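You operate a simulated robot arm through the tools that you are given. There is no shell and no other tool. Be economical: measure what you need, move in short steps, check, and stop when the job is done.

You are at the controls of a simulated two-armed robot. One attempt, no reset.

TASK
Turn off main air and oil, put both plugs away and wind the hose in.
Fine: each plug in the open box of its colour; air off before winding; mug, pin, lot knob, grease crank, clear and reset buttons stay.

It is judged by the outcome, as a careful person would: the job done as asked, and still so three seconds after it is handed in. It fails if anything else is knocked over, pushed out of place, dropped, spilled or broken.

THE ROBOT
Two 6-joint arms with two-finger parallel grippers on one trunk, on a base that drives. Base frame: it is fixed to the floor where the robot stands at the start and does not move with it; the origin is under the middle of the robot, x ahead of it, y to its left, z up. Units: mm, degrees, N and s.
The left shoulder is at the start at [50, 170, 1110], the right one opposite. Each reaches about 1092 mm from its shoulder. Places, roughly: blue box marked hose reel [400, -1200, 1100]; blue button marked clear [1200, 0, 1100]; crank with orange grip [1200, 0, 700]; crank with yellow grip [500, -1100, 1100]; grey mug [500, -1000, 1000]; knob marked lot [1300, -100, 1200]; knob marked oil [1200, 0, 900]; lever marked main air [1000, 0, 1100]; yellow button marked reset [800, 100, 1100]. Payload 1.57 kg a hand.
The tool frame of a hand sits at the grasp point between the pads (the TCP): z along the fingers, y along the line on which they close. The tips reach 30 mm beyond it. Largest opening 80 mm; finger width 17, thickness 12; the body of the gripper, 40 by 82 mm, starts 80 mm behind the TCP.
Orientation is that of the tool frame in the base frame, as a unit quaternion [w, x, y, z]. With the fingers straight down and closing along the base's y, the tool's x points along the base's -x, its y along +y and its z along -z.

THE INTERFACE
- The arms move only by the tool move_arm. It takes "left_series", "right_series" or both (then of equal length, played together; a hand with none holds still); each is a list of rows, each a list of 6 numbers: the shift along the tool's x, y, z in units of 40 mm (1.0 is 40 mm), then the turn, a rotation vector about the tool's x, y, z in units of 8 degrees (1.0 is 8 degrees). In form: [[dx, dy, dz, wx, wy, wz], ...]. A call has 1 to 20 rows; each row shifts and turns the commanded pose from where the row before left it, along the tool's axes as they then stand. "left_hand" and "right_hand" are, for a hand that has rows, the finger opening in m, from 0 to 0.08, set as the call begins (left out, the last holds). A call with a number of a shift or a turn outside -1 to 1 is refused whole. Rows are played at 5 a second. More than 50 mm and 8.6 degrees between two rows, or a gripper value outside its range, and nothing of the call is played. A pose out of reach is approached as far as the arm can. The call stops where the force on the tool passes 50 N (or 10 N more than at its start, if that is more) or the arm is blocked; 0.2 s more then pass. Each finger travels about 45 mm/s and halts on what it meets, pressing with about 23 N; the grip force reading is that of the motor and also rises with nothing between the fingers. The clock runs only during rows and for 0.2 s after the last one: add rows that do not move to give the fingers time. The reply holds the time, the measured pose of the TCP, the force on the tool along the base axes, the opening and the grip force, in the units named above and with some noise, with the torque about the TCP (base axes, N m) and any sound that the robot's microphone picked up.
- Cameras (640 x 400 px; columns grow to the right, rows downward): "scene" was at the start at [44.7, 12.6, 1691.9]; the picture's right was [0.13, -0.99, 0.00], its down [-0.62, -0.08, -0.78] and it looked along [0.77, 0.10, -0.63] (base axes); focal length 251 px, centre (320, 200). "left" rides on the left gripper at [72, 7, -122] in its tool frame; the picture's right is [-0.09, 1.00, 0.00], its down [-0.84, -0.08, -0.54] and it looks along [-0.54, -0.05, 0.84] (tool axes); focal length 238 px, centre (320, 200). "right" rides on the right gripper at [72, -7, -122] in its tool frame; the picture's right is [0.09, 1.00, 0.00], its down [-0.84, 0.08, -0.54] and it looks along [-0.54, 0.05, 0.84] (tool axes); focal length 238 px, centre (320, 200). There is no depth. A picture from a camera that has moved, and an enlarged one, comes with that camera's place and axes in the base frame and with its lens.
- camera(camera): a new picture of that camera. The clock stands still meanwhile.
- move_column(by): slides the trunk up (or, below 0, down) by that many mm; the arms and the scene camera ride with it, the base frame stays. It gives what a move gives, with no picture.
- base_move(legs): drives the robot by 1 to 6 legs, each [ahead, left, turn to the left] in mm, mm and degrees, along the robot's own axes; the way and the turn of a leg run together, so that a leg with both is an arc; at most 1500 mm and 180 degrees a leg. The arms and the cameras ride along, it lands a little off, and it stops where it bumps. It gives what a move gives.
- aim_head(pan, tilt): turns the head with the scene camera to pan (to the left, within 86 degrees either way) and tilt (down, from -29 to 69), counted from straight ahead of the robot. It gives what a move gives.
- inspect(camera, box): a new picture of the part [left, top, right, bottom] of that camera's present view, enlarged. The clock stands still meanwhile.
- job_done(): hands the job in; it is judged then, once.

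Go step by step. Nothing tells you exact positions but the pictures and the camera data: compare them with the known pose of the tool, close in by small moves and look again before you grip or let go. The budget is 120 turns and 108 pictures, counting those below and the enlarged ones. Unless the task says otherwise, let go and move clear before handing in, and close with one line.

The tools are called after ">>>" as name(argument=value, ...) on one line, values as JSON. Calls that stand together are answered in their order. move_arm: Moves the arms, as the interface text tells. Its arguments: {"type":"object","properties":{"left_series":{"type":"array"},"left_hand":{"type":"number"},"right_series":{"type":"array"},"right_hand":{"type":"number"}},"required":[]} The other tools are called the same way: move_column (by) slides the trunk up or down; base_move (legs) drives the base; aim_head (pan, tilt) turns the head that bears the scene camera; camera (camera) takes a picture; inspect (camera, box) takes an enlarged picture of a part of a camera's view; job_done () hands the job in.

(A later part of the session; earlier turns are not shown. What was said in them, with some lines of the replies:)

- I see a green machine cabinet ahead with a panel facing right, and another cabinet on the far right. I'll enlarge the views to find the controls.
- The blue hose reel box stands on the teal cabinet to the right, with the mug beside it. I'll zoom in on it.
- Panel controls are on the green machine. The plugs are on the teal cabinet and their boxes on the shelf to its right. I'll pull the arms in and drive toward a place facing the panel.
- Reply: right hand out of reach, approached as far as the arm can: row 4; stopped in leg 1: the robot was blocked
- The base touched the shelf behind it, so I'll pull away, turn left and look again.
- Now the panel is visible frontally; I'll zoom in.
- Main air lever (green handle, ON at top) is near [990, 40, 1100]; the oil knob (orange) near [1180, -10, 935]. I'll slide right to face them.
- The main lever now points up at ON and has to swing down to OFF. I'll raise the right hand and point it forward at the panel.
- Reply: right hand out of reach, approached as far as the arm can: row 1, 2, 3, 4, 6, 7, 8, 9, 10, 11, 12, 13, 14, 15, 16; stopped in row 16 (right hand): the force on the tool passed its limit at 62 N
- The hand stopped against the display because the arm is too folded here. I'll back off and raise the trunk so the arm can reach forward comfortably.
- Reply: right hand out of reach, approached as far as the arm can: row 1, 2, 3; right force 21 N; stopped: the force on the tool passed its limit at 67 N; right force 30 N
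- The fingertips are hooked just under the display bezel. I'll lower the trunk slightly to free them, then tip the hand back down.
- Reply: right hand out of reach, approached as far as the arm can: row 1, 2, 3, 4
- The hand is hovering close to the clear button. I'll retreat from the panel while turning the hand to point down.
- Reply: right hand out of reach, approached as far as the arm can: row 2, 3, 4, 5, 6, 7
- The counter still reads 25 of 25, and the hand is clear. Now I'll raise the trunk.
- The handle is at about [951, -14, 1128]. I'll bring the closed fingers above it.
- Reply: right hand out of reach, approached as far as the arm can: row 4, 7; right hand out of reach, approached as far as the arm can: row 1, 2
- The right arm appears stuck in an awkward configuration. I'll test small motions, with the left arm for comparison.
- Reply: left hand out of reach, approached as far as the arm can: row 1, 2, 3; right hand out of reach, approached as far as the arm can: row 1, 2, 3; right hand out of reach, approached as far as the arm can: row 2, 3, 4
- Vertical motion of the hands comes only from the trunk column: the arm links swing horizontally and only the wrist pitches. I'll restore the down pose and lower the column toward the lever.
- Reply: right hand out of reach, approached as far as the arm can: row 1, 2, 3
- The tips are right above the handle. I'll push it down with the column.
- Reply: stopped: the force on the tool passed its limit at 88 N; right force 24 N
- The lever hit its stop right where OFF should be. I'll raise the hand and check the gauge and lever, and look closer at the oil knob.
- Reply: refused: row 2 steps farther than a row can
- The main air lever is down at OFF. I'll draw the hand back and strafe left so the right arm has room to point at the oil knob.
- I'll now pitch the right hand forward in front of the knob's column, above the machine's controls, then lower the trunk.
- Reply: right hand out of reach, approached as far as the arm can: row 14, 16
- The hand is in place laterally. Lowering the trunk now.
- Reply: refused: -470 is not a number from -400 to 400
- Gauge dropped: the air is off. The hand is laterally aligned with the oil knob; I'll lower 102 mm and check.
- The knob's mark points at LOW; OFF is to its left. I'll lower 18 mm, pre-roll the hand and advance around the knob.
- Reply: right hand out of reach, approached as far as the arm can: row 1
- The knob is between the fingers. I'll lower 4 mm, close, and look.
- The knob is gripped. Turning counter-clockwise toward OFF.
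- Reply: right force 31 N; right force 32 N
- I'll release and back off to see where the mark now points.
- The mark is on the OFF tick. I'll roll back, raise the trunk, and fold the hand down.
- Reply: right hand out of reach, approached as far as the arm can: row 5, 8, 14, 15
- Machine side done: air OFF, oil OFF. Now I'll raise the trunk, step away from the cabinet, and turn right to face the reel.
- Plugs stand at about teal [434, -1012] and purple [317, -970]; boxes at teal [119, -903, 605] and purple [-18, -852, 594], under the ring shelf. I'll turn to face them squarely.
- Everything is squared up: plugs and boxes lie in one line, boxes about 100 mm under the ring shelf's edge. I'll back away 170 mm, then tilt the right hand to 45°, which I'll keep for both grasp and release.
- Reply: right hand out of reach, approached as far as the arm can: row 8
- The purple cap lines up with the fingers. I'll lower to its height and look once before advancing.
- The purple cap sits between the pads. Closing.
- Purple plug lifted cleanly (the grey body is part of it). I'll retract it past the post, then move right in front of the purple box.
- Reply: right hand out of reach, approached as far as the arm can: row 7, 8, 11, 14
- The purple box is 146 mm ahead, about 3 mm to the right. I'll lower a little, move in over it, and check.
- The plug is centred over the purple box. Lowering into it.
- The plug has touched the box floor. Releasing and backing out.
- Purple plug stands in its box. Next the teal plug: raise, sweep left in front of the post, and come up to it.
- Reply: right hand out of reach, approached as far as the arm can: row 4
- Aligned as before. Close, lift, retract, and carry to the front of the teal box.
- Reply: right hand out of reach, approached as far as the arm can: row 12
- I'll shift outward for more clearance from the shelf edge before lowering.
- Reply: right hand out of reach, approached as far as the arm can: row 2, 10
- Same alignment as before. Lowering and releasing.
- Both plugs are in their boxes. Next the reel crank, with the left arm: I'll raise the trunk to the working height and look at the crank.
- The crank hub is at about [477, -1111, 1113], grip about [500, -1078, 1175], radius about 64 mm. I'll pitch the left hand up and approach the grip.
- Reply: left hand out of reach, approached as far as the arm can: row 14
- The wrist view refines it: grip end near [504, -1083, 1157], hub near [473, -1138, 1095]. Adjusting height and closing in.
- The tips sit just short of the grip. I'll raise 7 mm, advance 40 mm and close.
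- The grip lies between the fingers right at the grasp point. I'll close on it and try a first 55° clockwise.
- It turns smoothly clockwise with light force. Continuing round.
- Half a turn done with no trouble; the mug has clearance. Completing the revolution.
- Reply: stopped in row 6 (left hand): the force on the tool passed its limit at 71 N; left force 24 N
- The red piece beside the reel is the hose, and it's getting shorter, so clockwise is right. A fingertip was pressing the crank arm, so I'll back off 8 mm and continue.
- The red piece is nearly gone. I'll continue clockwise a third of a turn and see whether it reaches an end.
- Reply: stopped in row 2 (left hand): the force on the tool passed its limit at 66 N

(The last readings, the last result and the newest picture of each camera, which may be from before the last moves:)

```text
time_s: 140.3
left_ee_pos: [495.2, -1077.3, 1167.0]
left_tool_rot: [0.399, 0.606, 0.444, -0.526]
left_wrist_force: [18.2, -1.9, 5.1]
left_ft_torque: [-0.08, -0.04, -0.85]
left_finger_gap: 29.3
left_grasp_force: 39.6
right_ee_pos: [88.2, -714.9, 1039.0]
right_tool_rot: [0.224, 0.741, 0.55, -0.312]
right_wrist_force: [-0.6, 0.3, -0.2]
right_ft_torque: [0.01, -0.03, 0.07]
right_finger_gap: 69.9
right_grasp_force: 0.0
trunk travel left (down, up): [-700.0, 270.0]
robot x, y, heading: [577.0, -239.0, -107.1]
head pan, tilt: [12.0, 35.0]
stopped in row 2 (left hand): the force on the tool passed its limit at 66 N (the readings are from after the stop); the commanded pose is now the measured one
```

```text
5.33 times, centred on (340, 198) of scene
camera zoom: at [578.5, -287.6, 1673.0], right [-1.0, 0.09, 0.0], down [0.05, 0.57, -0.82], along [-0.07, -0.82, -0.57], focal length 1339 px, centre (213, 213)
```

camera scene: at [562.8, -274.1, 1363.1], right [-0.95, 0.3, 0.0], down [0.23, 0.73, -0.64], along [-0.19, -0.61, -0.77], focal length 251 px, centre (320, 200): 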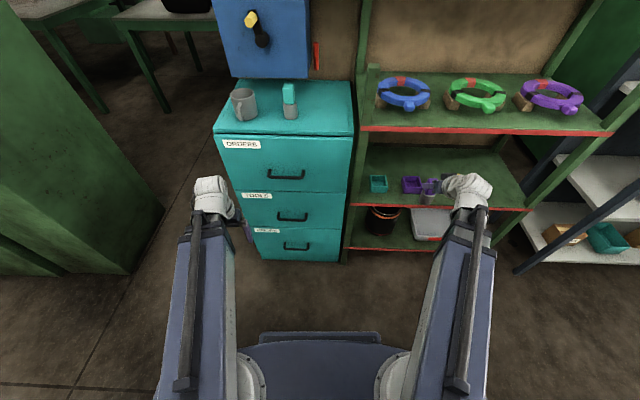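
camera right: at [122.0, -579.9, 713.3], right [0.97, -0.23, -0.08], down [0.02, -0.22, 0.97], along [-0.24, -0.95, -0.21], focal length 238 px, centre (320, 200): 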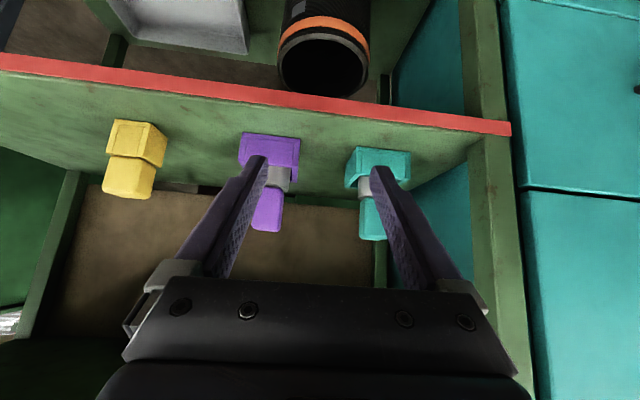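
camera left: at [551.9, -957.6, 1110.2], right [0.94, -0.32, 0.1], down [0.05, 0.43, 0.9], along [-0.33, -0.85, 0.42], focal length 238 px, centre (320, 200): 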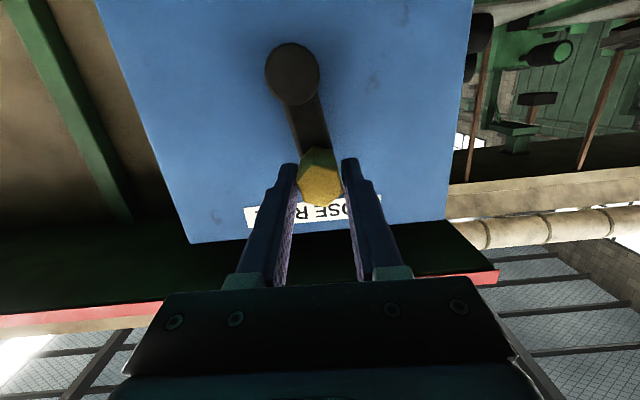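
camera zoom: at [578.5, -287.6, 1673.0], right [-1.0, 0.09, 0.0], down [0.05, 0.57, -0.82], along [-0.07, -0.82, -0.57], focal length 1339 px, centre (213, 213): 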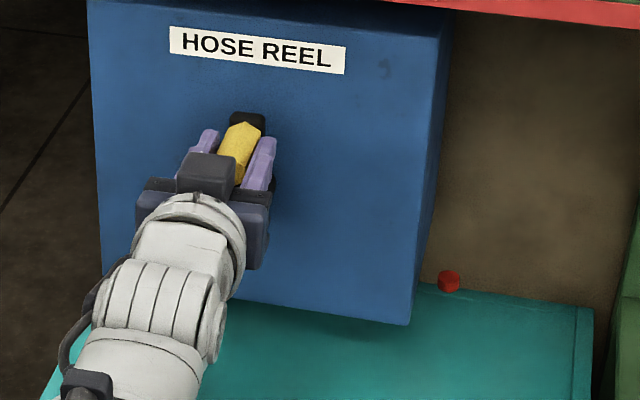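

It stopped against real resistance near the top. I'll try once more gently to confirm it's the end stop.

>>> move_arm(left_series=[[0.0, -0.3, 0, 0, 0, 0], [0.05, -0.3, 0, 0, 0, 0], [0, 0, 0, 0, 0, 0]])

>>> camera(camera="left")

>>> inspect(camera="scene", box=[355, 190, 395, 220])

```text
time_s: 140.8
left_ee_pos: [493.6, -1078.1, 1167.0]
left_tool_rot: [0.403, 0.605, 0.446, -0.522]
left_wrist_force: [20.7, -4.9, 5.9]
left_ft_torque: [0.07, -0.19, -0.86]
left_finger_gap: 29.8
left_grasp_force: 39.2
right_ee_pos: [90.2, -716.6, 1038.2]
right_tool_rot: [0.224, 0.74, 0.552, -0.312]
right_wrist_force: [-0.6, 0.8, -0.6]
right_ft_torque: [0.0, -0.01, -0.01]
right_finger_gap: 69.9
right_grasp_force: 0.0
trunk travel left (down, up): [-700.0, 270.0]
robot x, y, heading: [577.8, -238.1, -107.0]
head pan, tilt: [12.0, 35.0]
stopped in row 2 (left hand): the force on the tool passed its limit at 58 N (the readings are from after the stop); the commanded pose is now the measured one
```

```text
21 pictures are left
camera left: at [538.0, -953.8, 1111.1], right [0.95, -0.29, 0.11], down [0.03, 0.44, 0.9], along [-0.31, -0.85, 0.42], focal length 238 px, centre (320, 200)
```

left: 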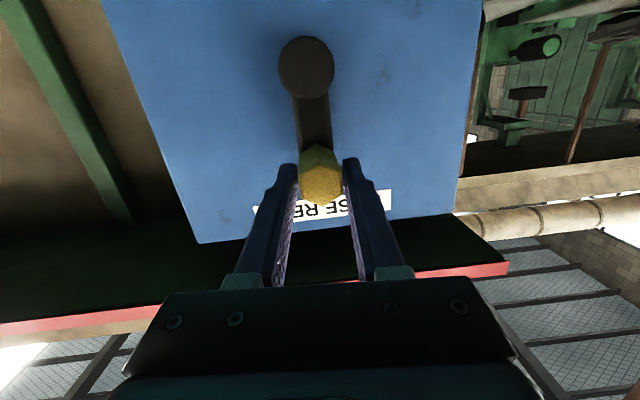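

```text
13.33 times, centred on (375, 205) of scene
camera zoom: at [579.7, -288.2, 1672.7], right [-1.0, 0.09, 0.0], down [0.05, 0.57, -0.82], along [-0.07, -0.82, -0.57], focal length 3347 px, centre (-413, 133)
```

zoom: 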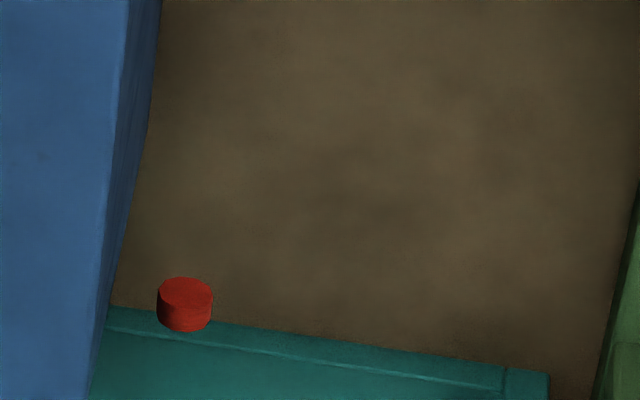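

The crank is firmly at its end stop and only a short stub of hose shows, so it's wound in. I'll release and back the left hand away.

>>> move_arm(left_series=[[0, 0, 0, 0, 0, 0], [0, 0, 0, 0, 0, 0], [0, 0, 0, 0, 0, 0], [0, 0, 0, 0, 0, 0], [0.05, 0, -0.5, 0, 0, 0], [0.1, 0, -0.8, 0, 0, 0], [0.1, 0, -0.8, 0, 0, 0], [0.1, 0, -0.8, 0, 0, 0]], left_hand=0.07)

>>> aim_head(pan=0, tilt=42)

>>> camera(camera="scene")

>>> inspect(camera="scene", box=[230, 100, 390, 220])

```text
time_s: 142.6
left_ee_pos: [524.0, -963.5, 1165.8]
left_tool_rot: [0.401, 0.606, 0.444, -0.525]
left_wrist_force: [0.4, -0.1, 0.0]
left_ft_torque: [-0.01, 0.02, -0.04]
left_finger_gap: 70.0
left_grasp_force: 0.1
left hand out of reach, approached as far as the arm can: row 8
right_ee_pos: [88.4, -715.4, 1040.4]
right_tool_rot: [0.224, 0.741, 0.551, -0.312]
right_wrist_force: [-0.7, -0.5, 0.2]
right_ft_torque: [0.01, -0.02, 0.01]
right_finger_gap: 69.9
right_grasp_force: 0.0
trunk travel left (down, up): [-700.0, 270.0]
robot x, y, heading: [573.7, -242.9, -106.8]
head pan, tilt: [12.0, 35.0]
```

```text
time_s: 143.3
left_ee_pos: [523.6, -964.8, 1166.2]
left_tool_rot: [0.401, 0.606, 0.444, -0.524]
left_wrist_force: [0.8, -0.4, 0.9]
left_ft_torque: [0.01, 0.0, 0.0]
left_finger_gap: 70.2
left_grasp_force: 0.0
right_ee_pos: [88.2, -714.8, 1039.4]
right_tool_rot: [0.224, 0.741, 0.551, -0.312]
right_wrist_force: [0.0, -0.4, 0.2]
right_ft_torque: [0.0, -0.01, -0.02]
right_finger_gap: 69.9
right_grasp_force: 0.0
trunk travel left (down, up): [-700.0, 270.0]
robot x, y, heading: [577.4, -242.5, -106.7]
head pan, tilt: [0.0, 42.0]
```

```text
19 pictures are left
camera scene: at [562.2, -280.6, 1662.4], right [-0.96, 0.29, 0.0], down [0.2, 0.64, -0.74], along [-0.22, -0.71, -0.67], focal length 251 px, centre (320, 200)
```

scene: 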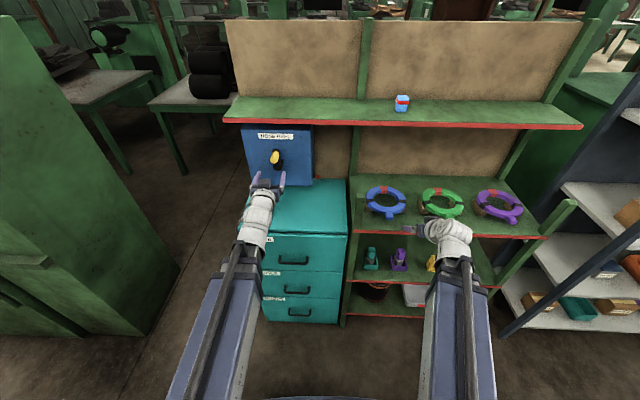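

```text
3.33 times, centred on (310, 160) of scene
camera zoom: at [562.2, -280.6, 1662.4], right [-0.96, 0.29, 0.0], down [0.2, 0.64, -0.74], along [-0.22, -0.71, -0.67], focal length 837 px, centre (353, 333)
```

zoom: 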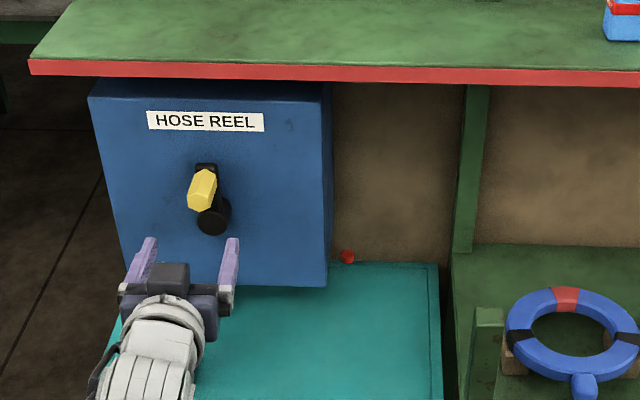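

>>> inspect(camera="scene", box=[340, 220, 450, 300])

>>> move_arm(left_series=[[0, 0.9, 0, 0, 0, 0], [0, 0.9, 0, 0, 0, 0], [0, 0.9, 0, 0, 0, 0], [0, 0.9, 0, 0, 0, 0], [0, 0.9, 0, 0, 0, 0]])

>>> inspect(camera="scene", box=[220, 130, 360, 250])

```text
5.00 times, centred on (395, 260) of scene
camera zoom: at [562.2, -280.6, 1662.4], right [-0.96, 0.29, 0.0], down [0.2, 0.64, -0.74], along [-0.22, -0.71, -0.67], focal length 1255 px, centre (-55, -100)
```

zoom: 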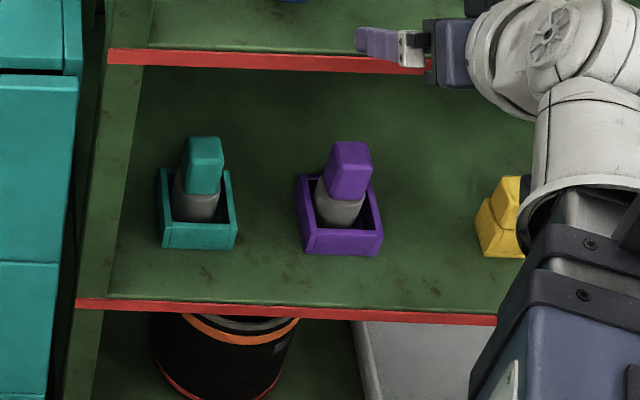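

```text
time_s: 144.5
left_ee_pos: [695.2, -1015.3, 1167.1]
left_tool_rot: [0.402, 0.605, 0.444, -0.524]
left_wrist_force: [-0.3, 0.2, -0.3]
left_ft_torque: [-0.02, 0.03, 0.02]
left_finger_gap: 70.0
left_grasp_force: 0.1
right_ee_pos: [90.0, -716.2, 1039.3]
right_tool_rot: [0.224, 0.741, 0.551, -0.312]
right_wrist_force: [-0.3, 0.6, -0.2]
right_ft_torque: [-0.04, 0.01, 0.02]
right_finger_gap: 70.3
right_grasp_force: 0.1
trunk travel left (down, up): [-700.0, 270.0]
robot x, y, heading: [577.9, -238.5, -106.6]
head pan, tilt: [0.0, 42.0]
```

```text
3.33 times, centred on (290, 190) of scene
camera zoom: at [562.5, -280.9, 1662.3], right [-0.96, 0.29, 0.0], down [0.2, 0.64, -0.74], along [-0.22, -0.71, -0.67], focal length 837 px, centre (420, 233)
```

zoom: 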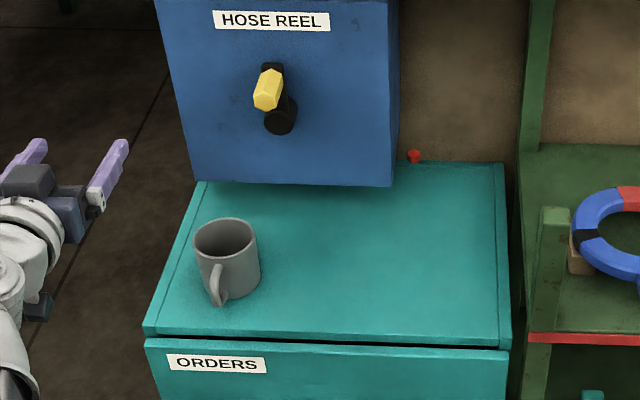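

Mug is in place, both plugs stand in their boxes, the hose is wound in, and both hands are clear. Earlier views showed the air and oil at OFF, so I'm handing in.

>>> job_done()

```text
The job is handed in.
```

The main air and oil are off, the teal and purple plugs stand in the open boxes of their colours, and the hose is wound in to the crank's end stop. The air was off before winding. I didn't recheck the machine panel after turning away to the reel.
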